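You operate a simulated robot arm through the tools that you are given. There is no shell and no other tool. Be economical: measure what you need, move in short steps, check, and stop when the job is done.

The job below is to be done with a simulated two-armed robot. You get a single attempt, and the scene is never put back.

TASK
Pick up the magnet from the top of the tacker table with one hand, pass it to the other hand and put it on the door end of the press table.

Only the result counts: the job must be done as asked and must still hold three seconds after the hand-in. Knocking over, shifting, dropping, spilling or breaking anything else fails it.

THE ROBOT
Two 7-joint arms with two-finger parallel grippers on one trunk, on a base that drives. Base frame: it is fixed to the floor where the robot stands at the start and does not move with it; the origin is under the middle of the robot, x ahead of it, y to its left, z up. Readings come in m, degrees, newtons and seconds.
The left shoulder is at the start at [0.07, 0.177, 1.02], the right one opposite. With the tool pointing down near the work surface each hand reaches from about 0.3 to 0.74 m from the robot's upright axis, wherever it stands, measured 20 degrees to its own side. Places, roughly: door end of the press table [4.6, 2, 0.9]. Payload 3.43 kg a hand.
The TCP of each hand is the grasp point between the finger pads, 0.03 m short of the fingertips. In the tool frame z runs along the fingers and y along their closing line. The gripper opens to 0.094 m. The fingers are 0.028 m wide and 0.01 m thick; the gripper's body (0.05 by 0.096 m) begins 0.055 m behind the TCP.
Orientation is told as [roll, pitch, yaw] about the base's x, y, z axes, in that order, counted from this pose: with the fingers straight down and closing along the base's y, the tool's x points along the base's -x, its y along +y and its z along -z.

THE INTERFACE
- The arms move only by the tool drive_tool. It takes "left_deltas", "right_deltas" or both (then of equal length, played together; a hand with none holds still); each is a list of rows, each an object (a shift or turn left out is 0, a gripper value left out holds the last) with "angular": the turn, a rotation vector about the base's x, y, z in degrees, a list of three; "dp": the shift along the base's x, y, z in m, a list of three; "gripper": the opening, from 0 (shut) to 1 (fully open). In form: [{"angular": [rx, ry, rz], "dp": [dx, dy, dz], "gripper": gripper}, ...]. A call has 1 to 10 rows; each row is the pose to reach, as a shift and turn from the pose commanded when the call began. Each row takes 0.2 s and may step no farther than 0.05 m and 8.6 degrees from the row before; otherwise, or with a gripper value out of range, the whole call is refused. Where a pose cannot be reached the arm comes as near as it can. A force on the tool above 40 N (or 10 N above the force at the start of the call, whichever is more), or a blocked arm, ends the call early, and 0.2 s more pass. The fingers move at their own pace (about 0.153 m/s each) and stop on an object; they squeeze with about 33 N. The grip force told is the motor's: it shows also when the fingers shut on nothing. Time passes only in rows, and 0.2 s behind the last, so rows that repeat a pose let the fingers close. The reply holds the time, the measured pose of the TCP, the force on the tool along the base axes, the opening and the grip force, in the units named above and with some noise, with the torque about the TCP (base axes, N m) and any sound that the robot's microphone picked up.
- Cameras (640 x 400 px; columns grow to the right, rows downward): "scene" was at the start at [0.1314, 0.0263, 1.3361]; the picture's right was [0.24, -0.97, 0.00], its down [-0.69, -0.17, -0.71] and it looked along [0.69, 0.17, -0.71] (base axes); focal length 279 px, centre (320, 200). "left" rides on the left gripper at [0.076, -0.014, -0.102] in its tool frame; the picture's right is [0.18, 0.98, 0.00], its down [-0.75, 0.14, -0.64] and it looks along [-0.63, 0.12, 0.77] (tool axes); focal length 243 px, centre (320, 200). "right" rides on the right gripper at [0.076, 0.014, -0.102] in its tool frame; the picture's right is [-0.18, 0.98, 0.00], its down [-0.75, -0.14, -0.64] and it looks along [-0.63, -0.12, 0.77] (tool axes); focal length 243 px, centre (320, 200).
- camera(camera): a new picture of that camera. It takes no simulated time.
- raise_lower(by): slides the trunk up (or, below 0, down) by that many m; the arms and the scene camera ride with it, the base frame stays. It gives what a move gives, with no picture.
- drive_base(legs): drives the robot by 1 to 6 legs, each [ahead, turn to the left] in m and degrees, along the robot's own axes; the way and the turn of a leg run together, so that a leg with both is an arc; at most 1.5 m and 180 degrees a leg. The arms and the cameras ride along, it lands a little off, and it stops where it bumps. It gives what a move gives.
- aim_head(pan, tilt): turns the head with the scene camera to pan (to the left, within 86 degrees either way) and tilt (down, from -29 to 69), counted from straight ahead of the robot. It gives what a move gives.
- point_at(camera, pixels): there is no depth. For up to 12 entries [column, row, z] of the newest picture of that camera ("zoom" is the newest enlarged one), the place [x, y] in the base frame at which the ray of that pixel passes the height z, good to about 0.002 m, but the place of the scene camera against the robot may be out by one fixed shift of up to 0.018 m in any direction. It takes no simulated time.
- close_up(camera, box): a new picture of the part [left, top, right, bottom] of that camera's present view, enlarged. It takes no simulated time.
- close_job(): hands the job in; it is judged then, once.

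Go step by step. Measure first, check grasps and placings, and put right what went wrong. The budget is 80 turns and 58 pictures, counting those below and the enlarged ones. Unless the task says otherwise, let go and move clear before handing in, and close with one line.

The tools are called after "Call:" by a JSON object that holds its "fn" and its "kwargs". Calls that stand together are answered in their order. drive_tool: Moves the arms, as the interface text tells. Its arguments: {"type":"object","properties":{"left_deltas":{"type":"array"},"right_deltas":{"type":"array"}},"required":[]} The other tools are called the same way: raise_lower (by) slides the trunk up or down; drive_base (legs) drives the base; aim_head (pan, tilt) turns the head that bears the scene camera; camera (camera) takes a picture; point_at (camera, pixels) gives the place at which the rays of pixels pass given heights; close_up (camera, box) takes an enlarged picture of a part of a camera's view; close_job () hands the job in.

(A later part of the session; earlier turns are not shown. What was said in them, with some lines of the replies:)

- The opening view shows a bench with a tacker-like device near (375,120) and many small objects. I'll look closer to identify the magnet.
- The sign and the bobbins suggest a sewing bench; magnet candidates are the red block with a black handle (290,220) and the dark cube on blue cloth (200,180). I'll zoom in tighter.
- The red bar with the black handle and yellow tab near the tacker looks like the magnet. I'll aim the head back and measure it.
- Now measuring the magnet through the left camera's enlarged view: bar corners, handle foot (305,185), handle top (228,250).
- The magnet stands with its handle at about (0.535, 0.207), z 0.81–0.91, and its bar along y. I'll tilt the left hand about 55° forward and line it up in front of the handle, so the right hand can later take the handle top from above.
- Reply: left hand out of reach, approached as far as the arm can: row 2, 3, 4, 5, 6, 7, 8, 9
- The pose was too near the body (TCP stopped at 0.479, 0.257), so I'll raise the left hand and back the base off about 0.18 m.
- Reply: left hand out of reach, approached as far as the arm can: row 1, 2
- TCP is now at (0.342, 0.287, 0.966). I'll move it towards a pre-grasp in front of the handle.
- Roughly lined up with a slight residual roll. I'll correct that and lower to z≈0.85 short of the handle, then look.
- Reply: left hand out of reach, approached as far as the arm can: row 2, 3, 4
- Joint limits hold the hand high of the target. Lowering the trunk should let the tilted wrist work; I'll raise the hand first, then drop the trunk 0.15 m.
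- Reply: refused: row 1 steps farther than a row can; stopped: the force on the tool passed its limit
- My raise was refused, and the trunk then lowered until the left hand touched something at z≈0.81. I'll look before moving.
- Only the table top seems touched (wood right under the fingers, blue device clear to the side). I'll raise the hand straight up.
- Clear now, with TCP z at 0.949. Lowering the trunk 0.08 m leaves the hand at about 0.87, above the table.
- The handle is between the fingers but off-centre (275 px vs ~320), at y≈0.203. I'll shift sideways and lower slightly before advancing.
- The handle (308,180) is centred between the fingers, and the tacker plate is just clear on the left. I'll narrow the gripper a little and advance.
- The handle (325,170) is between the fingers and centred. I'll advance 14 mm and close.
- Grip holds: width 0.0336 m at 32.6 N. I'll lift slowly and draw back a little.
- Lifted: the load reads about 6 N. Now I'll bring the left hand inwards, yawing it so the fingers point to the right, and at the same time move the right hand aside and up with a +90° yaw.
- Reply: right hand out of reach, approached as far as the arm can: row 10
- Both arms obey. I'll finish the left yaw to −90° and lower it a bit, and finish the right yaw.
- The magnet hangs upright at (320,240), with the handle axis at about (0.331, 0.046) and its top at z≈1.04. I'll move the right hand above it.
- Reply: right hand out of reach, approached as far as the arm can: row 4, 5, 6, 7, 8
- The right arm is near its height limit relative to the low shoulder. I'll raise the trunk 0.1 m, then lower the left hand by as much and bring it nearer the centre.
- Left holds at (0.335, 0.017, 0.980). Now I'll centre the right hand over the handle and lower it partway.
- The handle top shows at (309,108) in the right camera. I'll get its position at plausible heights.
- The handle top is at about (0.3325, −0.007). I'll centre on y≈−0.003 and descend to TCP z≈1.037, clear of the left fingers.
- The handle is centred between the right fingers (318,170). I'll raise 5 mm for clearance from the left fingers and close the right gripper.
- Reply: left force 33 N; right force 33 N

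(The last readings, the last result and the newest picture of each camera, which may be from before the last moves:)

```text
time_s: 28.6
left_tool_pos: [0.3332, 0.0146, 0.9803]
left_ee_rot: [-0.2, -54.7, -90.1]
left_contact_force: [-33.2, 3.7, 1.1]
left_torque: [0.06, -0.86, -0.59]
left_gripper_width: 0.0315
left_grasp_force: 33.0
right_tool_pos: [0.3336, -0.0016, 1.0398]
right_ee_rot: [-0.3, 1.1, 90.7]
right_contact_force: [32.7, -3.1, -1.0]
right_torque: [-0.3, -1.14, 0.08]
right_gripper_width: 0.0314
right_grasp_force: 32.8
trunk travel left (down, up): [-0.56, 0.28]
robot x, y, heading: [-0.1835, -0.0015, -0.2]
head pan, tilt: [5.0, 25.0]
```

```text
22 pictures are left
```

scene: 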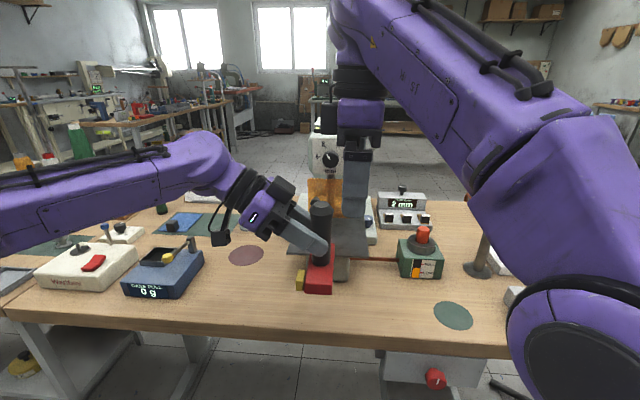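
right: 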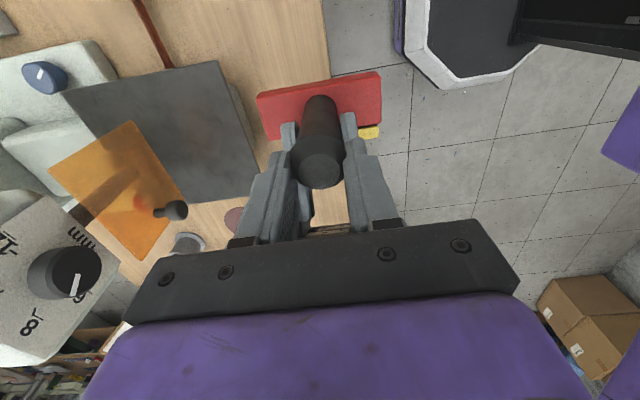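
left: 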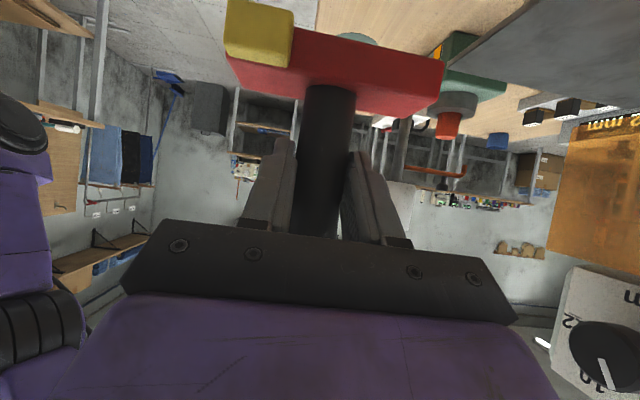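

Both hands hold the handle (right width 0.0314 m, 33 N), but there is a 33 N cross-load in x. I'll relieve it with small right-hand shifts toward +x.

Call:
{"fn": "drive_tool", "kwargs": {"right_deltas": [{"dp": [0.001, 0, 0]}, {"dp": [0.002, 0, 0]}, {"dp": [0.002, 0, 0]}]}}

```text
time_s: 29.4
left_tool_pos: [0.3348, 0.0155, 0.9795]
left_ee_rot: [-0.1, -54.6, -89.8]
left_contact_force: [-22.4, 7.8, -2.3]
left_torque: [0.05, -0.73, -0.42]
left_gripper_width: 0.0313
left_grasp_force: 33.2
right_tool_pos: [0.3348, -0.0012, 1.0388]
right_ee_rot: [0.0, 1.1, 90.8]
right_contact_force: [23.0, -8.6, -0.3]
right_torque: [-0.58, -0.64, 0.04]
right_gripper_width: 0.0312
right_grasp_force: 33.1
trunk travel left (down, up): [-0.56, 0.28]
robot x, y, heading: [-0.1827, -0.0002, 0.2]
head pan, tilt: [5.0, 25.0]
```

Cross-load fell to 23 N. I'll continue 4 mm more.

Call:
{"fn": "drive_tool", "kwargs": {"right_deltas": [{"dp": [0.002, -0.001, 0]}, {"dp": [0.004, -0.002, 0]}, {"dp": [0.004, -0.002, 0]}]}}

```text
time_s: 30.2
left_tool_pos: [0.3371, 0.0162, 0.9807]
left_ee_rot: [-0.3, -54.8, -89.4]
left_contact_force: [21.1, -3.4, -10.5]
left_torque: [0.15, -0.2, 0.35]
left_gripper_width: 0.0311
left_grasp_force: 33.1
right_tool_pos: [0.337, 0.0005, 1.0385]
right_ee_rot: [0.1, 0.9, 90.9]
right_contact_force: [-19.1, 4.0, 5.7]
right_torque: [0.26, 1.19, -0.04]
right_gripper_width: 0.0315
right_grasp_force: 32.7
trunk travel left (down, up): [-0.56, 0.28]
robot x, y, heading: [-0.1846, 0.0027, -0.1]
head pan, tilt: [5.0, 25.0]
```

Overshot (now −19 N); back 2 mm, then open the left hand.

Call:
{"fn": "drive_tool", "kwargs": {"right_deltas": [{"dp": [-0.002, 0.0005, 0]}, {"dp": [-0.002, 0.0005, 0]}]}}

Call:
{"fn": "drive_tool", "kwargs": {"left_deltas": [{"gripper": 0.5}, {"gripper": 0.8}, {"gripper": 0.8}]}}

```text
time_s: 30.8
left_tool_pos: [0.3349, 0.0156, 0.9807]
left_ee_rot: [-0.1, -54.8, -89.7]
left_contact_force: [25.8, -4.0, -7.1]
left_torque: [0.23, 0.72, 0.39]
left_gripper_width: 0.031
left_grasp_force: 33.0
right_tool_pos: [0.3354, -0.0006, 1.039]
right_ee_rot: [0.0, 1.2, 90.8]
right_contact_force: [-24.8, 5.1, 1.2]
right_torque: [0.09, 0.76, 0.0]
right_gripper_width: 0.0315
right_grasp_force: 32.8
trunk travel left (down, up): [-0.56, 0.28]
robot x, y, heading: [-0.1803, -0.0022, -0.5]
head pan, tilt: [5.0, 25.0]
```

```text
time_s: 31.6
left_tool_pos: [0.3329, 0.0153, 0.9803]
left_ee_rot: [0.0, -54.8, -90.0]
left_contact_force: [0.1, 0.1, -0.1]
left_torque: [0.04, -0.01, 0.0]
left_gripper_width: 0.0751
left_grasp_force: 0.0
right_tool_pos: [0.3376, -0.0004, 1.0406]
right_ee_rot: [-0.1, 1.1, 90.8]
right_contact_force: [0.4, -0.2, 0.6]
right_torque: [-0.04, 0.02, -0.01]
right_gripper_width: 0.0314
right_grasp_force: 32.6
trunk travel left (down, up): [-0.56, 0.28]
robot x, y, heading: [-0.1839, -0.0028, 0.0]
head pan, tilt: [5.0, 25.0]
```

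The left hand is open and the right reads 0.0314 m, but I don't see the expected −6 N weight. I'll look.

Call:
{"fn": "camera", "kwargs": {"camera": "right"}}

Call:
{"fn": "camera", "kwargs": {"camera": "left"}}

```text
21 pictures are left
```

right: 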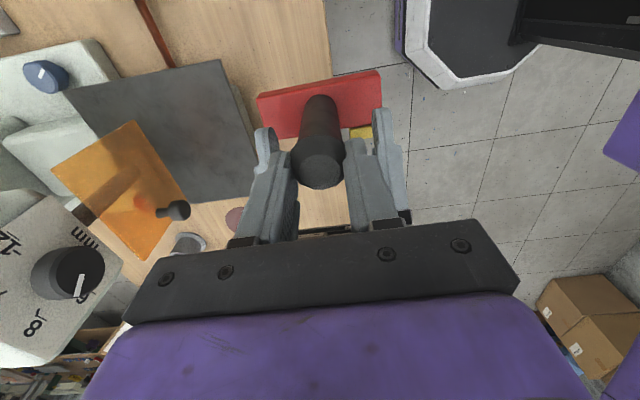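

```text
20 pictures are left
```

left: 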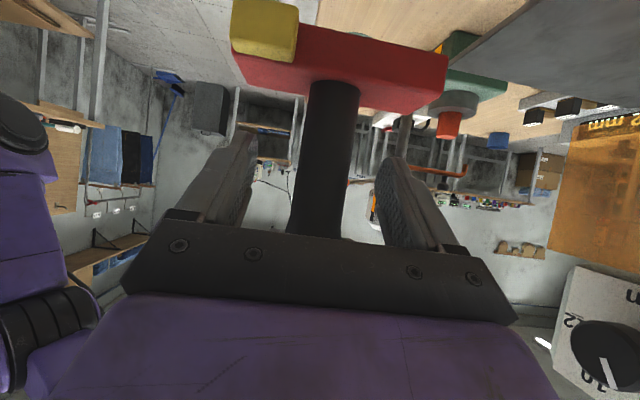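

The right hand holds the magnet and the left fingers are clear of it. I'll withdraw the left hand straight to the left.

Call:
{"fn": "drive_tool", "kwargs": {"left_deltas": [{"dp": [0, 0.02, 0.002]}, {"dp": [0, 0.05, 0.004]}, {"dp": [0, 0.09, 0.01]}, {"dp": [0, 0.13, 0.02]}, {"dp": [0, 0.17, 0.04]}, {"dp": [0, 0.2, 0.06]}]}}

Call:
{"fn": "camera", "kwargs": {"camera": "scene"}}

```text
time_s: 33.0
left_tool_pos: [0.3316, 0.2141, 1.0401]
left_ee_rot: [-0.1, -54.7, -89.9]
left_contact_force: [0.1, -0.1, 0.4]
left_torque: [0.02, 0.02, 0.01]
left_gripper_width: 0.0749
left_grasp_force: 0.0
right_tool_pos: [0.3362, 0.0003, 1.0411]
right_ee_rot: [-0.1, 1.1, 90.9]
right_contact_force: [0.4, 0.9, -1.4]
right_torque: [-0.03, -0.02, -0.01]
right_gripper_width: 0.0313
right_grasp_force: 33.1
trunk travel left (down, up): [-0.56, 0.28]
robot x, y, heading: [-0.1808, 0.0007, -0.2]
head pan, tilt: [5.0, 25.0]
```

```text
19 pictures are left
```

scene: 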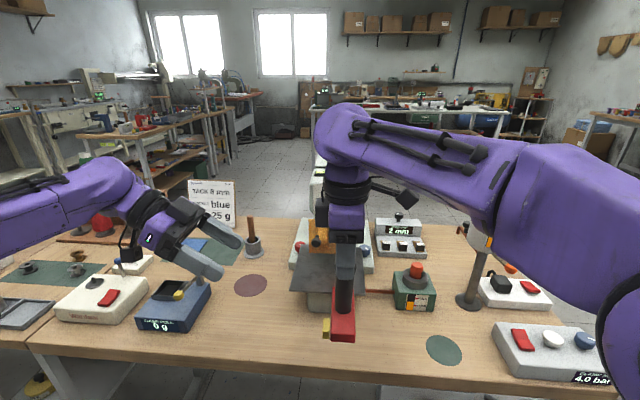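

The magnet is now held by the right hand alone, upright. Before driving I'll look to the right and left for the floor layout.

Call:
{"fn": "aim_head", "kwargs": {"pan": -75, "tilt": 25}}

Call:
{"fn": "camera", "kwargs": {"camera": "scene"}}

Call:
{"fn": "aim_head", "kwargs": {"pan": 35, "tilt": 12}}

Call:
{"fn": "camera", "kwargs": {"camera": "scene"}}

```text
time_s: 34.5
left_tool_pos: [0.331, 0.2127, 1.0387]
left_ee_rot: [-0.2, -54.7, -89.9]
left_contact_force: [-1.1, 0.0, 0.4]
left_torque: [0.04, 0.01, 0.01]
left_gripper_width: 0.0752
left_grasp_force: 0.0
right_tool_pos: [0.3363, 0.0004, 1.0406]
right_ee_rot: [-0.1, 1.0, 90.8]
right_contact_force: [-1.0, 0.4, 0.0]
right_torque: [-0.01, -0.02, 0.0]
right_gripper_width: 0.0314
right_grasp_force: 33.1
trunk travel left (down, up): [-0.56, 0.28]
robot x, y, heading: [-0.183, 0.0003, 0.0]
head pan, tilt: [-75.0, 25.0]
```

```text
18 pictures are left
```

scene: 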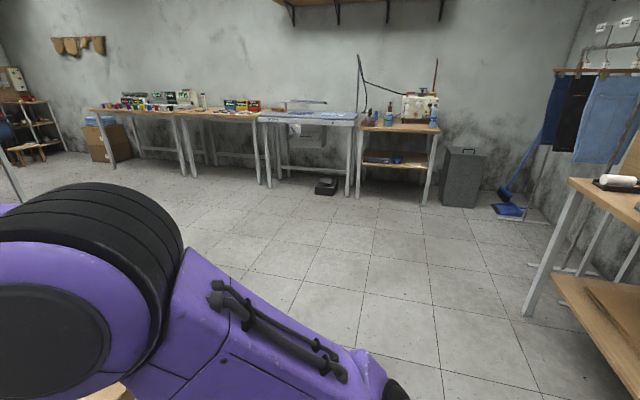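

```text
time_s: 36.4
left_tool_pos: [0.3314, 0.2127, 1.0396]
left_ee_rot: [-0.1, -54.7, -90.0]
left_contact_force: [-0.3, -0.2, 0.9]
left_torque: [0.0, -0.02, 0.01]
left_gripper_width: 0.0751
left_grasp_force: 0.1
right_tool_pos: [0.3373, -0.0017, 1.0393]
right_ee_rot: [-0.1, 1.1, 90.9]
right_contact_force: [-0.3, -0.2, -0.1]
right_torque: [-0.03, -0.02, 0.02]
right_gripper_width: 0.0316
right_grasp_force: 33.2
trunk travel left (down, up): [-0.56, 0.28]
robot x, y, heading: [-0.1845, -0.0018, -0.3]
head pan, tilt: [35.0, 12.0]
```

```text
17 pictures are left
```

scene: 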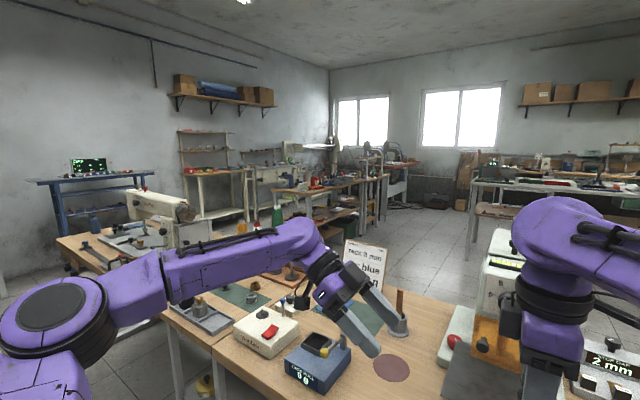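

The target (4.6, 2) lies at about (380,160) in this view: a table beyond the left row. I'll locate the table corners and floor.

Call:
{"fn": "point_at", "kwargs": {"camera": "scene", "pixels": [[383, 178, 0.85], [358, 182, 0.85], [275, 192, 0.85], [420, 162, 0.85], [372, 232, 0], [384, 222, 0], [407, 195, 0], [474, 245, 0], [470, 184, 0.85], [440, 209, 0], [395, 180, 0.8]]}}

Call:
{"fn": "close_up", "kwargs": {"camera": "scene", "box": [260, 120, 500, 270]}}

```text
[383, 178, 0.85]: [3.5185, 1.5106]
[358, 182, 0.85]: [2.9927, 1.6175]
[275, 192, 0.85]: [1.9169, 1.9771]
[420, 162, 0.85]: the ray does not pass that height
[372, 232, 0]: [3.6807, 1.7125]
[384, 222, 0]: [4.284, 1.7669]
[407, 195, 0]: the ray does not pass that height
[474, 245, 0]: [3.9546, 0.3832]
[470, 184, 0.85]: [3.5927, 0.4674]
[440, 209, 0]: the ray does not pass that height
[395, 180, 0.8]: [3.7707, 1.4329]
```

```text
2.67 times, centred on (380, 195) of scene
```

zoom: 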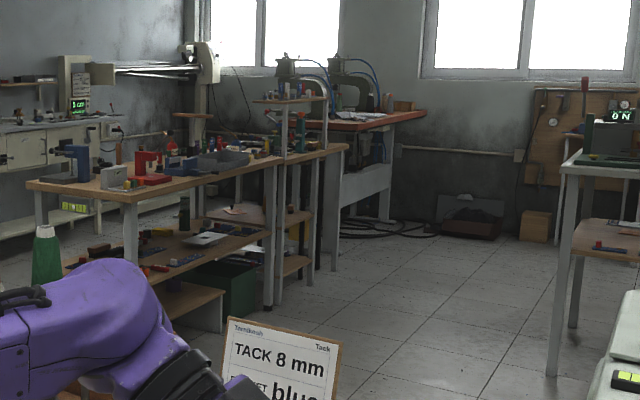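

The press-table spot looks like the far end of the left bench row, and the open way there is round the right end of this bench. I'll draw both hands in a bit for the drive.

Call:
{"fn": "drive_tool", "kwargs": {"right_deltas": [{"dp": [-0.03, -0.02, 0.01]}, {"dp": [-0.06, -0.04, 0.02]}, {"dp": [-0.09, -0.06, 0.03]}, {"dp": [-0.12, -0.08, 0.03]}], "left_deltas": [{"dp": [-0.02, 0, 0.01]}, {"dp": [-0.04, 0, 0.02]}, {"dp": [-0.06, 0, 0.03]}, {"dp": [-0.08, 0, 0.03]}]}}

Call:
{"fn": "drive_base", "kwargs": {"legs": [[-0.12, 0], [0, -85]]}}

Call:
{"fn": "aim_head", "kwargs": {"pan": 0, "tilt": 35}}

Call:
{"fn": "camera", "kwargs": {"camera": "scene"}}

```text
time_s: 37.4
left_tool_pos: [0.2484, 0.2108, 1.0685]
left_ee_rot: [0.1, -54.6, -90.0]
left_contact_force: [0.6, -0.8, -0.4]
left_torque: [0.05, -0.01, 0.01]
left_gripper_width: 0.0752
left_grasp_force: 0.0
right_tool_pos: [0.221, -0.0853, 1.0681]
right_ee_rot: [-0.2, 0.9, 90.7]
right_contact_force: [0.4, -0.2, -5.7]
right_torque: [-0.01, -0.03, 0.0]
right_gripper_width: 0.0311
right_grasp_force: 32.8
trunk travel left (down, up): [-0.56, 0.28]
robot x, y, heading: [-0.1844, -0.0036, -0.1]
head pan, tilt: [35.0, 12.0]
```

```text
time_s: 42.3
left_tool_pos: [-0.0663, -0.4178, 1.0679]
left_ee_rot: [0.0, -54.6, -176.2]
left_contact_force: [-0.1, -0.8, -0.8]
left_torque: [0.01, -0.01, -0.05]
left_gripper_width: 0.0752
left_grasp_force: 0.0
right_tool_pos: [-0.3649, -0.4092, 1.0679]
right_ee_rot: [-0.1, 1.1, 4.5]
right_contact_force: [0.4, -1.1, -5.7]
right_torque: [0.01, 0.03, 0.02]
right_gripper_width: 0.0312
right_grasp_force: 32.8
trunk travel left (down, up): [-0.56, 0.28]
robot x, y, heading: [-0.306, 0.0013, -86.3]
head pan, tilt: [35.0, 12.0]
```

```text
time_s: 43.3
left_tool_pos: [-0.0652, -0.4183, 1.0672]
left_ee_rot: [-0.1, -54.7, -176.3]
left_contact_force: [-1.2, 0.5, -0.6]
left_torque: [0.01, -0.03, 0.04]
left_gripper_width: 0.0753
left_grasp_force: 0.1
right_tool_pos: [-0.3645, -0.4092, 1.0688]
right_ee_rot: [-0.1, 1.1, 4.4]
right_contact_force: [0.4, -0.5, -5.7]
right_torque: [-0.03, -0.02, -0.01]
right_gripper_width: 0.0312
right_grasp_force: 32.9
trunk travel left (down, up): [-0.56, 0.28]
robot x, y, heading: [-0.3033, 0.0035, -86.3]
head pan, tilt: [0.0, 35.0]
```

```text
15 pictures are left
```

scene: 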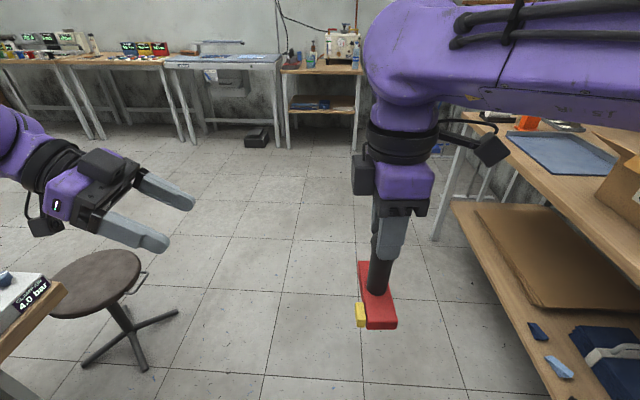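

The magnet is held (−5.7 N). The corridor ahead lies between the stool (left) and a table (right); I'll measure both.

Call:
{"fn": "point_at", "kwargs": {"camera": "scene", "pixels": [[175, 314, 0], [143, 268, 0.5], [458, 208, 0.35], [540, 400, 0.35], [585, 220, 0.8], [470, 125, 0.8], [438, 238, 0], [265, 145, 0], [88, 362, 0], [52, 290, 0.8]]}}

```text
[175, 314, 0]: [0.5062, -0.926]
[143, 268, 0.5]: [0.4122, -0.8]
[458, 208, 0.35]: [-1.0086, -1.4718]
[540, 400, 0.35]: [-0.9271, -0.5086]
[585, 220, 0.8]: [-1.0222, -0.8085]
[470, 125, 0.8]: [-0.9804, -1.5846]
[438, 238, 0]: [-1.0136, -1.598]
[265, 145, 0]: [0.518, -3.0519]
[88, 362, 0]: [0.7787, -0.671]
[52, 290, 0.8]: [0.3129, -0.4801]
```

The corridor is clear and we're centred in it (x −0.95…0.31). I'll drive past the stool to y≈−1.75, turn left and go along the bench end.

Call:
{"fn": "drive_base", "kwargs": {"legs": [[1.5, 0], [0.25, 0], [0, 86.3], [1.4, 0]]}}

Call:
{"fn": "aim_head", "kwargs": {"pan": 55, "tilt": 20}}

Call:
{"fn": "camera", "kwargs": {"camera": "scene"}}

```text
time_s: 62.2
left_tool_pos: [1.5868, -1.6393, 1.0679]
left_ee_rot: [0.0, -54.6, -92.0]
left_contact_force: [-0.7, -0.3, -0.1]
left_torque: [-0.01, 0.0, -0.02]
left_gripper_width: 0.0753
left_grasp_force: 0.1
right_tool_pos: [1.5472, -1.9363, 1.0687]
right_ee_rot: [-0.1, 1.1, 88.8]
right_contact_force: [-0.4, -0.2, -6.4]
right_torque: [0.03, -0.05, -0.02]
right_gripper_width: 0.0313
right_grasp_force: 33.4
trunk travel left (down, up): [-0.56, 0.28]
robot x, y, heading: [1.1441, -1.836, -2.4]
head pan, tilt: [0.0, 35.0]
```

```text
time_s: 63.5
left_tool_pos: [1.5869, -1.6399, 1.0679]
left_ee_rot: [-0.1, -54.7, -91.9]
left_contact_force: [0.3, 0.4, -0.5]
left_torque: [-0.02, 0.02, 0.0]
left_gripper_width: 0.0751
left_grasp_force: 0.0
right_tool_pos: [1.5481, -1.9352, 1.0692]
right_ee_rot: [-0.1, 1.1, 88.7]
right_contact_force: [0.4, 0.3, -5.5]
right_torque: [-0.01, -0.03, 0.03]
right_gripper_width: 0.0312
right_grasp_force: 33.2
trunk travel left (down, up): [-0.56, 0.28]
robot x, y, heading: [1.1485, -1.8401, -2.0]
head pan, tilt: [55.0, 20.0]
```

```text
14 pictures are left
```

scene: 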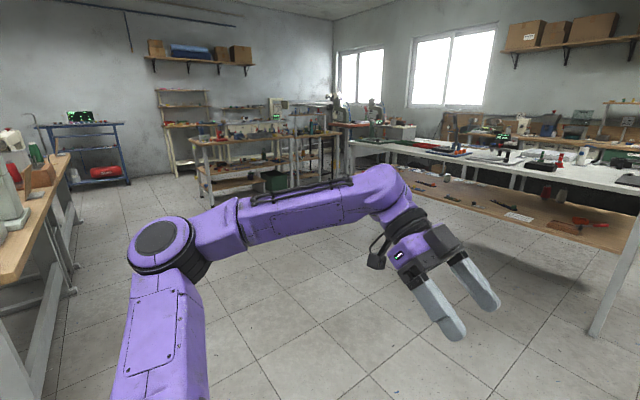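

The bench ahead on the left ends near (338,135), which matches (4.6, 2); the white table is on the right. I'll measure the aisle.

Call:
{"fn": "point_at", "kwargs": {"camera": "scene", "pixels": [[348, 141, 0.85], [640, 188, 0.85], [596, 332, 0], [347, 178, 0], [338, 134, 0.85], [190, 143, 0.85], [205, 205, 0], [293, 187, 0], [68, 155, 0.78], [40, 370, 0]]}}

Call:
{"fn": "close_up", "kwargs": {"camera": "scene", "box": [180, 80, 440, 220]}}

```text
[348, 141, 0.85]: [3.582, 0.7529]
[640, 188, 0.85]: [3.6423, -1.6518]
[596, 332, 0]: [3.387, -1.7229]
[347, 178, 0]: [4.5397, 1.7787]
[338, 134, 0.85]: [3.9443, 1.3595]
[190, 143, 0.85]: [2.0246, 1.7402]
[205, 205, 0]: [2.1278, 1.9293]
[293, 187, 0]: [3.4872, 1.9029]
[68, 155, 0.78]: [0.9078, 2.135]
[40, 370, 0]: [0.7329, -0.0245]
```

```text
2.46 times, centred on (310, 150) of scene
```

zoom: 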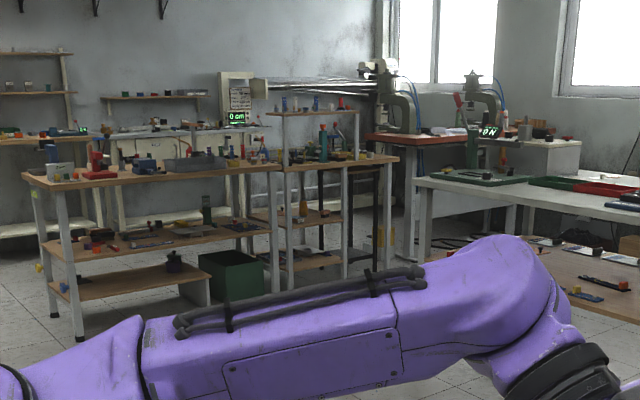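

The bench corner is at about (4.16, 1.62) and the white table's end corner at about (3.3, 0.43). I'll go to (1.9, 1.0) and face +x before entering the aisle.

Call:
{"fn": "drive_base", "kwargs": {"legs": [[0.75, 0], [0, 92], [1.45, 0], [1.4, 0], [0, -90]]}}

Call:
{"fn": "aim_head", "kwargs": {"pan": 8, "tilt": 18}}

Call:
{"fn": "camera", "kwargs": {"camera": "scene"}}

```text
time_s: 88.8
left_tool_pos: [2.2825, 1.1917, 1.0687]
left_ee_rot: [0.1, -54.8, -91.1]
left_contact_force: [0.1, 0.8, 0.2]
left_torque: [0.0, -0.01, -0.04]
left_gripper_width: 0.0753
left_grasp_force: 0.1
right_tool_pos: [2.2485, 0.8958, 1.0691]
right_ee_rot: [0.0, 1.1, 89.6]
right_contact_force: [-0.2, 0.3, -7.4]
right_torque: [-0.02, 0.01, 0.0]
right_gripper_width: 0.0314
right_grasp_force: 32.6
trunk travel left (down, up): [-0.56, 0.28]
robot x, y, heading: [1.8392, 0.9895, -1.2]
head pan, tilt: [55.0, 20.0]
```

```text
time_s: 89.9
left_tool_pos: [2.2818, 1.1926, 1.067]
left_ee_rot: [0.0, -54.7, -91.1]
left_contact_force: [0.0, -0.1, 0.3]
left_torque: [-0.01, -0.01, -0.01]
left_gripper_width: 0.0751
left_grasp_force: 0.0
right_tool_pos: [2.2468, 0.8966, 1.0687]
right_ee_rot: [-0.1, 1.1, 89.5]
right_contact_force: [0.3, 0.4, -6.9]
right_torque: [-0.02, 0.01, -0.02]
right_gripper_width: 0.0314
right_grasp_force: 33.3
trunk travel left (down, up): [-0.56, 0.28]
robot x, y, heading: [1.8445, 0.9871, -1.4]
head pan, tilt: [8.0, 18.0]
```

```text
12 pictures are left
```

scene: 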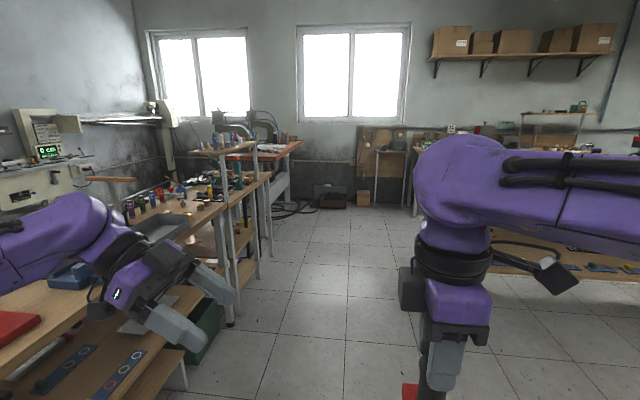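

The aisle is clear straight ahead. The brown press table with its presses is at (260–300,145), just past the bench corner (270,175). I'll measure these.

Call:
{"fn": "point_at", "kwargs": {"camera": "scene", "pixels": [[270, 175, 0.8], [302, 143, 0.9], [302, 143, 0.8], [271, 256, 0], [231, 326, 0], [291, 202, 0], [280, 152, 0.9], [245, 155, 0.9], [412, 215, 0], [280, 150, 0.8]]}}

Call:
{"fn": "close_up", "kwargs": {"camera": "scene", "box": [190, 90, 350, 220]}}

```text
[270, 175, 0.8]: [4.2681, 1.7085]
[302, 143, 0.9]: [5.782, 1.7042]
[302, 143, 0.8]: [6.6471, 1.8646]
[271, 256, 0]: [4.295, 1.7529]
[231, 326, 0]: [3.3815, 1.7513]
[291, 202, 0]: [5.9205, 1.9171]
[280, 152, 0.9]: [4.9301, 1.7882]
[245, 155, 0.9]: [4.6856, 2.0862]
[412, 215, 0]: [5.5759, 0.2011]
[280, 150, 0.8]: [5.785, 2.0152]
```

```text
3.08 times, centred on (270, 155) of scene
```

zoom: 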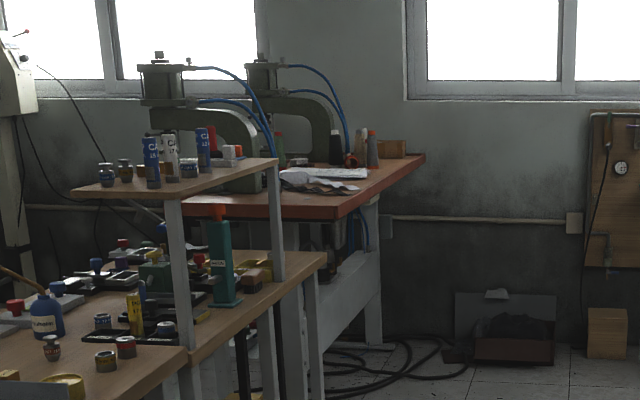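

The press table's near (door) end is at x≈4.65, with its front edge at y≈1.72 and top z≈0.9. I'll drive up the aisle to x≈4.65 and turn to face it.

Call:
{"fn": "drive_base", "kwargs": {"legs": [[0, 5], [1.4, 0], [0, -3.6], [1.4, 0], [0, 90]]}}

Call:
{"fn": "aim_head", "kwargs": {"pan": -5, "tilt": 38}}

Call:
{"fn": "camera", "kwargs": {"camera": "scene"}}

```text
time_s: 108.3
left_tool_pos: [4.4064, 1.5929, 1.0676]
left_ee_rot: [0.0, -54.6, 4.0]
left_contact_force: [0.2, 0.3, -0.6]
left_torque: [-0.03, -0.06, 0.0]
left_gripper_width: 0.0752
left_grasp_force: 0.1
right_tool_pos: [4.7046, 1.5856, 1.0687]
right_ee_rot: [0.0, 1.1, -175.3]
right_contact_force: [-1.3, -0.5, -6.8]
right_torque: [0.01, 0.01, -0.01]
right_gripper_width: 0.0313
right_grasp_force: 33.2
trunk travel left (down, up): [-0.56, 0.28]
robot x, y, heading: [4.6502, 1.1734, 94.2]
head pan, tilt: [8.0, 18.0]
```

```text
time_s: 109.1
left_tool_pos: [4.407, 1.5933, 1.0684]
left_ee_rot: [0.0, -54.8, 4.1]
left_contact_force: [0.3, 0.4, 0.8]
left_torque: [0.01, 0.0, 0.03]
left_gripper_width: 0.0751
left_grasp_force: 0.1
right_tool_pos: [4.7055, 1.585, 1.0696]
right_ee_rot: [0.0, 1.0, -175.3]
right_contact_force: [0.1, 0.2, -6.5]
right_torque: [0.03, 0.01, -0.02]
right_gripper_width: 0.0315
right_grasp_force: 32.6
trunk travel left (down, up): [-0.56, 0.28]
robot x, y, heading: [4.6483, 1.176, 93.9]
head pan, tilt: [-5.0, 38.0]
```

```text
10 pictures are left
```

scene: 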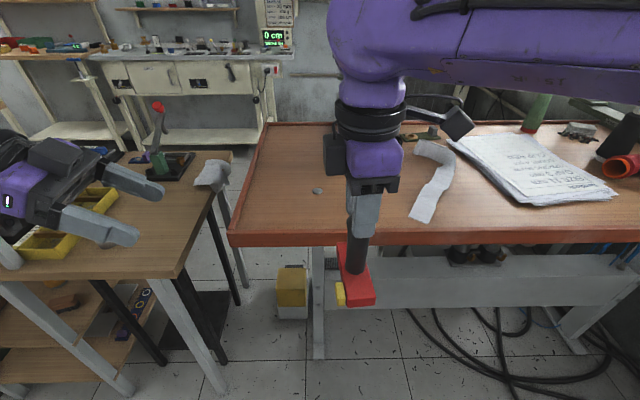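

The door end of the press table is right ahead and mostly empty, with only a small nut at (318,190) and a paper strip at (430,190). I'll measure the free area.

Call:
{"fn": "point_at", "kwargs": {"camera": "scene", "pixels": [[232, 238, 0.9], [268, 124, 0.9], [318, 190, 0.9], [412, 218, 0.9], [400, 236, 0.9], [330, 237, 0.9], [290, 175, 0.9], [370, 215, 0.9], [425, 150, 0.9]]}}

Call:
{"fn": "camera", "kwargs": {"camera": "right"}}

```text
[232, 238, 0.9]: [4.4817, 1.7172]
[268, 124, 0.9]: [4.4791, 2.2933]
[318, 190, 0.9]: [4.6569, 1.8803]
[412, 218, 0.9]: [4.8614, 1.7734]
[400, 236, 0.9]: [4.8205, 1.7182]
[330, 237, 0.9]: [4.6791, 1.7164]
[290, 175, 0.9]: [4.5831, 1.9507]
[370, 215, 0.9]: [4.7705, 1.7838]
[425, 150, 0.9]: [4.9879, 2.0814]
```

```text
9 pictures are left
```

right: 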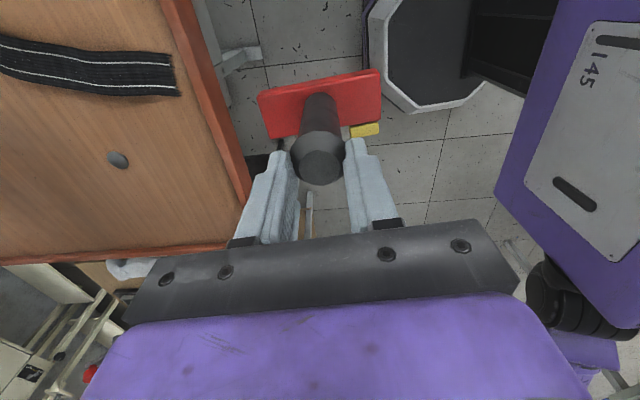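

I'll triangulate the table height with the nut seen at (117,160) in the right camera, plus the strap edges there.

Call:
{"fn": "point_at", "kwargs": {"camera": "right", "pixels": [[117, 160, 0.88], [117, 160, 0.9], [117, 160, 0.92], [180, 95, 0.9], [172, 55, 0.9], [252, 205, 0.9], [165, 5, 0.9], [0, 258, 0.9], [240, 242, 0.9], [210, 130, 0.9]]}}

Call:
{"fn": "point_at", "kwargs": {"camera": "scene", "pixels": [[318, 190, 0.88], [318, 190, 0.86], [318, 190, 0.92]]}}

```text
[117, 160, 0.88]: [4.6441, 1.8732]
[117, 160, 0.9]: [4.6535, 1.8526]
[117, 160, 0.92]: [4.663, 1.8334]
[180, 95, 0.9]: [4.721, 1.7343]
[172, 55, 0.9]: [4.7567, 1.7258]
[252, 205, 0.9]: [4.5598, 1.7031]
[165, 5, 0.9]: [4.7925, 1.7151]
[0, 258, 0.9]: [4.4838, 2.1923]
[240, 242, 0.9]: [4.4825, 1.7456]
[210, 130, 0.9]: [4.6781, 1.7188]
```

```text
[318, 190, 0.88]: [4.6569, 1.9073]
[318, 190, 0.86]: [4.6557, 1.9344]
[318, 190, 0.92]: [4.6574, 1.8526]
```

The free door-end patch spans x 4.48–4.72, y 1.73–2.29 (strap beyond x≈4.72, nut at about (4.655, 1.86)). The magnet's underside is only about z 0.94, so I'll raise the trunk 0.1 m before driving 0.12 m closer.

Call:
{"fn": "raise_lower", "kwargs": {"by": 0.1}}

Call:
{"fn": "drive_base", "kwargs": {"legs": [[0.12, 0]]}}

```text
time_s: 110.5
left_tool_pos: [4.4064, 1.592, 1.1671]
left_ee_rot: [-0.1, -54.7, 4.1]
left_contact_force: [0.5, 0.2, 0.6]
left_torque: [0.02, 0.01, 0.01]
left_gripper_width: 0.0754
left_grasp_force: 0.1
right_tool_pos: [4.7058, 1.5861, 1.1685]
right_ee_rot: [0.0, 1.1, -175.3]
right_contact_force: [0.5, -0.3, -5.7]
right_torque: [0.04, 0.01, -0.02]
right_gripper_width: 0.0311
right_grasp_force: 33.4
trunk travel left (down, up): [-0.66, 0.18]
robot x, y, heading: [4.6504, 1.1736, 94.0]
head pan, tilt: [-5.0, 38.0]
```

```text
time_s: 111.7
left_tool_pos: [4.399, 1.7115, 1.1689]
left_ee_rot: [0.0, -54.7, 4.0]
left_contact_force: [0.2, -0.2, -0.2]
left_torque: [0.0, 0.01, 0.01]
left_gripper_width: 0.0752
left_grasp_force: 0.0
right_tool_pos: [4.6961, 1.7032, 1.169]
right_ee_rot: [0.0, 1.1, -175.3]
right_contact_force: [0.2, 0.3, -6.4]
right_torque: [0.03, -0.01, -0.02]
right_gripper_width: 0.0315
right_grasp_force: 32.6
trunk travel left (down, up): [-0.66, 0.18]
robot x, y, heading: [4.6432, 1.2954, 94.1]
head pan, tilt: [-5.0, 38.0]
```

Now I'll carry the magnet over the free patch to about (4.575, 1.90) at a safe height and look.

Call:
{"fn": "drive_tool", "kwargs": {"right_deltas": [{"dp": [-0.02, 0.033, 0]}, {"dp": [-0.04, 0.066, 0]}, {"dp": [-0.06, 0.099, 0]}, {"dp": [-0.08, 0.132, 0]}, {"dp": [-0.1, 0.165, 0]}, {"dp": [-0.12, 0.197, -0.01]}, {"dp": [-0.12, 0.197, -0.04]}, {"dp": [-0.12, 0.197, -0.07]}, {"dp": [-0.12, 0.197, -0.07]}]}}

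Call:
{"fn": "camera", "kwargs": {"camera": "scene"}}

Call:
{"fn": "camera", "kwargs": {"camera": "right"}}

```text
time_s: 113.7
left_tool_pos: [4.3981, 1.7116, 1.1688]
left_ee_rot: [0.0, -54.7, 4.0]
left_contact_force: [-0.4, -0.7, 0.0]
left_torque: [0.0, 0.02, 0.02]
left_gripper_width: 0.0756
left_grasp_force: 0.1
right_tool_pos: [4.5931, 1.8977, 1.0919]
right_ee_rot: [-0.1, 1.0, -175.2]
right_contact_force: [0.2, -0.5, -6.1]
right_torque: [0.04, -0.02, -0.03]
right_gripper_width: 0.0312
right_grasp_force: 32.9
right hand out of reach, approached as far as the arm can: row 5, 6, 7, 8, 9
trunk travel left (down, up): [-0.66, 0.18]
robot x, y, heading: [4.6399, 1.3001, 93.7]
head pan, tilt: [-5.0, 38.0]
```

```text
8 pictures are left
```

scene: 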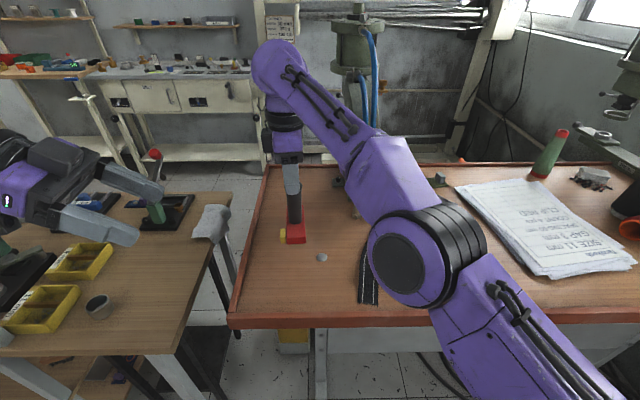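

```text
7 pictures are left
```

right: 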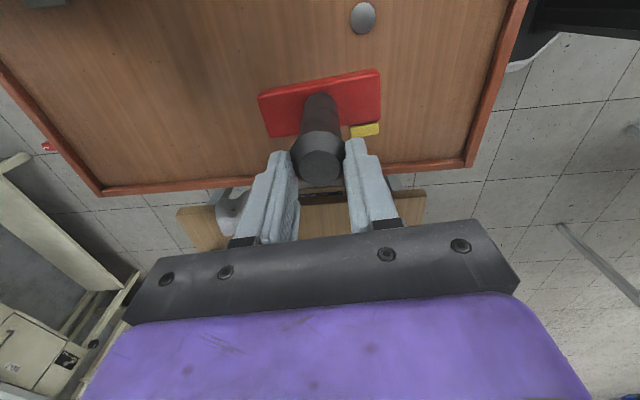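

The magnet hovers over clear wood, with the nut (362,17) and rim clear. I'll descend in small steps and watch the force.

Call:
{"fn": "drive_tool", "kwargs": {"right_deltas": [{"dp": [0, 0, -0.01]}, {"dp": [0, 0, -0.02]}, {"dp": [0, 0, -0.03]}, {"dp": [0, 0, -0.035]}]}}

Call:
{"fn": "close_up", "kwargs": {"camera": "scene", "box": [240, 160, 360, 280]}}

```text
time_s: 114.7
left_tool_pos: [4.3993, 1.7125, 1.1684]
left_ee_rot: [-0.1, -54.7, 4.1]
left_contact_force: [1.3, -0.5, -0.2]
left_torque: [-0.01, 0.01, 0.0]
left_gripper_width: 0.0752
left_grasp_force: 0.1
right_tool_pos: [4.593, 1.8975, 1.0574]
right_ee_rot: [-0.1, 1.1, -175.3]
right_contact_force: [-0.2, 0.5, -6.3]
right_torque: [0.01, 0.02, 0.01]
right_gripper_width: 0.0315
right_grasp_force: 33.0
trunk travel left (down, up): [-0.66, 0.18]
robot x, y, heading: [4.6402, 1.2986, 93.9]
head pan, tilt: [-5.0, 38.0]
```

```text
3.33 times, centred on (300, 220) of scene
```

zoom: 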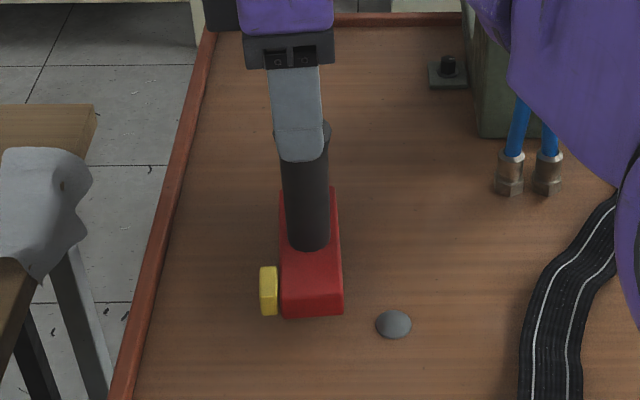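

Still airborne at −6.3 N, and the nut stays clear. I'll descend further in 4 mm steps.

Call:
{"fn": "drive_tool", "kwargs": {"right_deltas": [{"dp": [0, 0, -0.004]}, {"dp": [0, 0, -0.008]}, {"dp": [0, 0, -0.012]}, {"dp": [0, 0, -0.015]}]}}

```text
time_s: 115.7
left_tool_pos: [4.3984, 1.7117, 1.1678]
left_ee_rot: [0.1, -54.7, 4.0]
left_contact_force: [0.4, -0.6, -0.8]
left_torque: [-0.03, -0.02, -0.02]
left_gripper_width: 0.075
left_grasp_force: 0.1
right_tool_pos: [4.5934, 1.897, 1.0421]
right_ee_rot: [0.0, 1.1, -175.3]
right_contact_force: [0.6, -0.2, -6.0]
right_torque: [0.01, 0.01, -0.01]
right_gripper_width: 0.0314
right_grasp_force: 33.0
trunk travel left (down, up): [-0.66, 0.18]
robot x, y, heading: [4.6437, 1.2941, 93.8]
head pan, tilt: [-5.0, 38.0]
```

Call:
{"fn": "drive_tool", "kwargs": {"right_deltas": [{"dp": [0, 0, -0.003]}, {"dp": [0, 0, -0.006]}, {"dp": [0, 0, -0.009]}]}}

```text
time_s: 116.5
left_tool_pos: [4.3989, 1.7097, 1.1684]
left_ee_rot: [0.2, -54.7, 4.0]
left_contact_force: [-0.1, 0.3, -0.4]
left_torque: [0.0, 0.01, -0.02]
left_gripper_width: 0.0752
left_grasp_force: 0.1
right_tool_pos: [4.5927, 1.8979, 1.0344]
right_ee_rot: [-0.4, 1.0, -175.3]
right_contact_force: [-2.0, 11.5, 24.3]
right_torque: [-0.04, -0.05, 0.04]
right_gripper_width: 0.0319
right_grasp_force: 32.9
trunk travel left (down, up): [-0.66, 0.18]
robot x, y, heading: [4.6405, 1.2992, 93.8]
head pan, tilt: [-5.0, 38.0]
```

Contact with the table (+24 N). I'll ease up 2 mm to relieve the load and check.

Call:
{"fn": "drive_tool", "kwargs": {"right_deltas": [{"dp": [0, 0, 0.0015]}, {"dp": [0, 0, 0.002]}]}}

```text
time_s: 117.1
left_tool_pos: [4.3986, 1.7106, 1.169]
left_ee_rot: [0.1, -54.8, 3.9]
left_contact_force: [0.1, 0.4, 0.3]
left_torque: [-0.02, 0.01, 0.01]
left_gripper_width: 0.0751
left_grasp_force: 0.1
right_tool_pos: [4.5929, 1.8982, 1.0344]
right_ee_rot: [-0.2, 1.1, -175.3]
right_contact_force: [0.6, 11.2, 24.7]
right_torque: [-0.01, -0.02, 0.0]
right_gripper_width: 0.0312
right_grasp_force: 33.3
trunk travel left (down, up): [-0.66, 0.18]
robot x, y, heading: [4.6425, 1.2947, 93.9]
head pan, tilt: [-5.0, 38.0]
```

Call:
{"fn": "drive_tool", "kwargs": {"right_deltas": [{"dp": [0, 0, 0.001]}, {"dp": [0, 0, 0.002]}]}}

```text
time_s: 117.7
left_tool_pos: [4.3994, 1.7106, 1.1684]
left_ee_rot: [0.0, -54.7, 4.0]
left_contact_force: [-0.6, -0.4, -0.6]
left_torque: [-0.01, -0.03, -0.01]
left_gripper_width: 0.0752
left_grasp_force: 0.0
right_tool_pos: [4.5929, 1.8969, 1.0346]
right_ee_rot: [0.1, 1.0, -175.2]
right_contact_force: [0.5, 3.9, 2.1]
right_torque: [0.56, 0.16, -0.08]
right_gripper_width: 0.0313
right_grasp_force: 33.0
trunk travel left (down, up): [-0.66, 0.18]
robot x, y, heading: [4.6426, 1.2958, 93.7]
head pan, tilt: [-5.0, 38.0]
```

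Load is now light (2 N), with the magnet resting on the table. I'll open the right gripper in place.

Call:
{"fn": "drive_tool", "kwargs": {"right_deltas": [{"gripper": 0.4}, {"gripper": 0.5}, {"gripper": 0.8}, {"gripper": 0.8}]}}

Call:
{"fn": "camera", "kwargs": {"camera": "right"}}

```text
time_s: 118.7
left_tool_pos: [4.3987, 1.7114, 1.1675]
left_ee_rot: [-0.1, -54.8, 4.0]
left_contact_force: [0.3, -0.4, -0.9]
left_torque: [0.02, 0.0, 0.01]
left_gripper_width: 0.0753
left_grasp_force: 0.0
right_tool_pos: [4.594, 1.8968, 1.038]
right_ee_rot: [-0.1, 1.1, -175.3]
right_contact_force: [0.3, -0.4, 0.5]
right_torque: [-0.02, 0.03, 0.04]
right_gripper_width: 0.0753
right_grasp_force: 0.1
trunk travel left (down, up): [-0.66, 0.18]
robot x, y, heading: [4.6409, 1.2928, 93.9]
head pan, tilt: [-5.0, 38.0]
```

```text
5 pictures are left
```

right: 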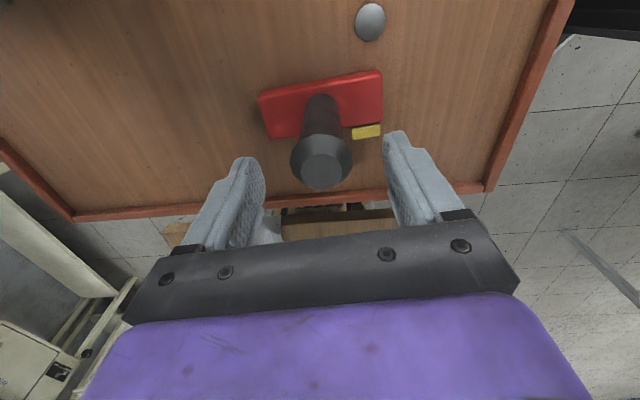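

The magnet stands free between the open fingers. I'll raise the right hand straight up and clear.

Call:
{"fn": "drive_tool", "kwargs": {"right_deltas": [{"dp": [0, 0, 0.02]}, {"dp": [0, 0, 0.05]}, {"dp": [0, 0, 0.08]}, {"dp": [0.02, -0.03, 0.1]}, {"dp": [0.04, -0.06, 0.1]}, {"dp": [0.06, -0.09, 0.1]}]}}

Call:
{"fn": "camera", "kwargs": {"camera": "scene"}}

```text
time_s: 120.1
left_tool_pos: [4.3992, 1.7106, 1.1684]
left_ee_rot: [0.0, -54.7, 3.9]
left_contact_force: [-0.2, -1.0, -0.2]
left_torque: [0.0, 0.05, 0.01]
left_gripper_width: 0.0754
left_grasp_force: 0.2
right_tool_pos: [4.6183, 1.8766, 1.1642]
right_ee_rot: [0.0, 1.1, -175.3]
right_contact_force: [1.1, -0.3, -0.7]
right_torque: [0.03, 0.01, -0.02]
right_gripper_width: 0.0752
right_grasp_force: 0.1
right hand out of reach, approached as far as the arm can: row 3, 4, 5, 6
trunk travel left (down, up): [-0.66, 0.18]
robot x, y, heading: [4.6444, 1.2936, 93.8]
head pan, tilt: [-5.0, 38.0]
```

```text
4 pictures are left
```

scene: 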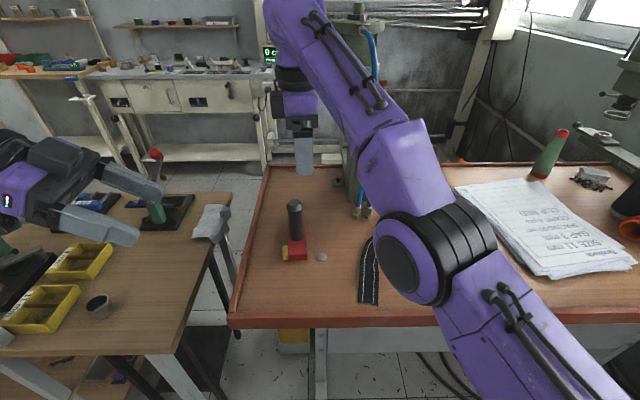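

The magnet stands upright at (295,230) on the door end of the press table and both hands are clear of it, so I'm handing in.

Call:
{"fn": "close_job", "kwargs": {}}

```text
The job is handed in.
```

I picked up the magnet from the tacker table with the left hand and passed it to the right hand. It now stands upright on the end of the press table nearest your coordinates [4.6, 2], and both hands are clear of it. No label named the magnet: I took it to be the red bar with the black handle. While lining up the pick, the left fingertips pressed on the tacker table top at about 10 N, and nothing on it appeared to shift.
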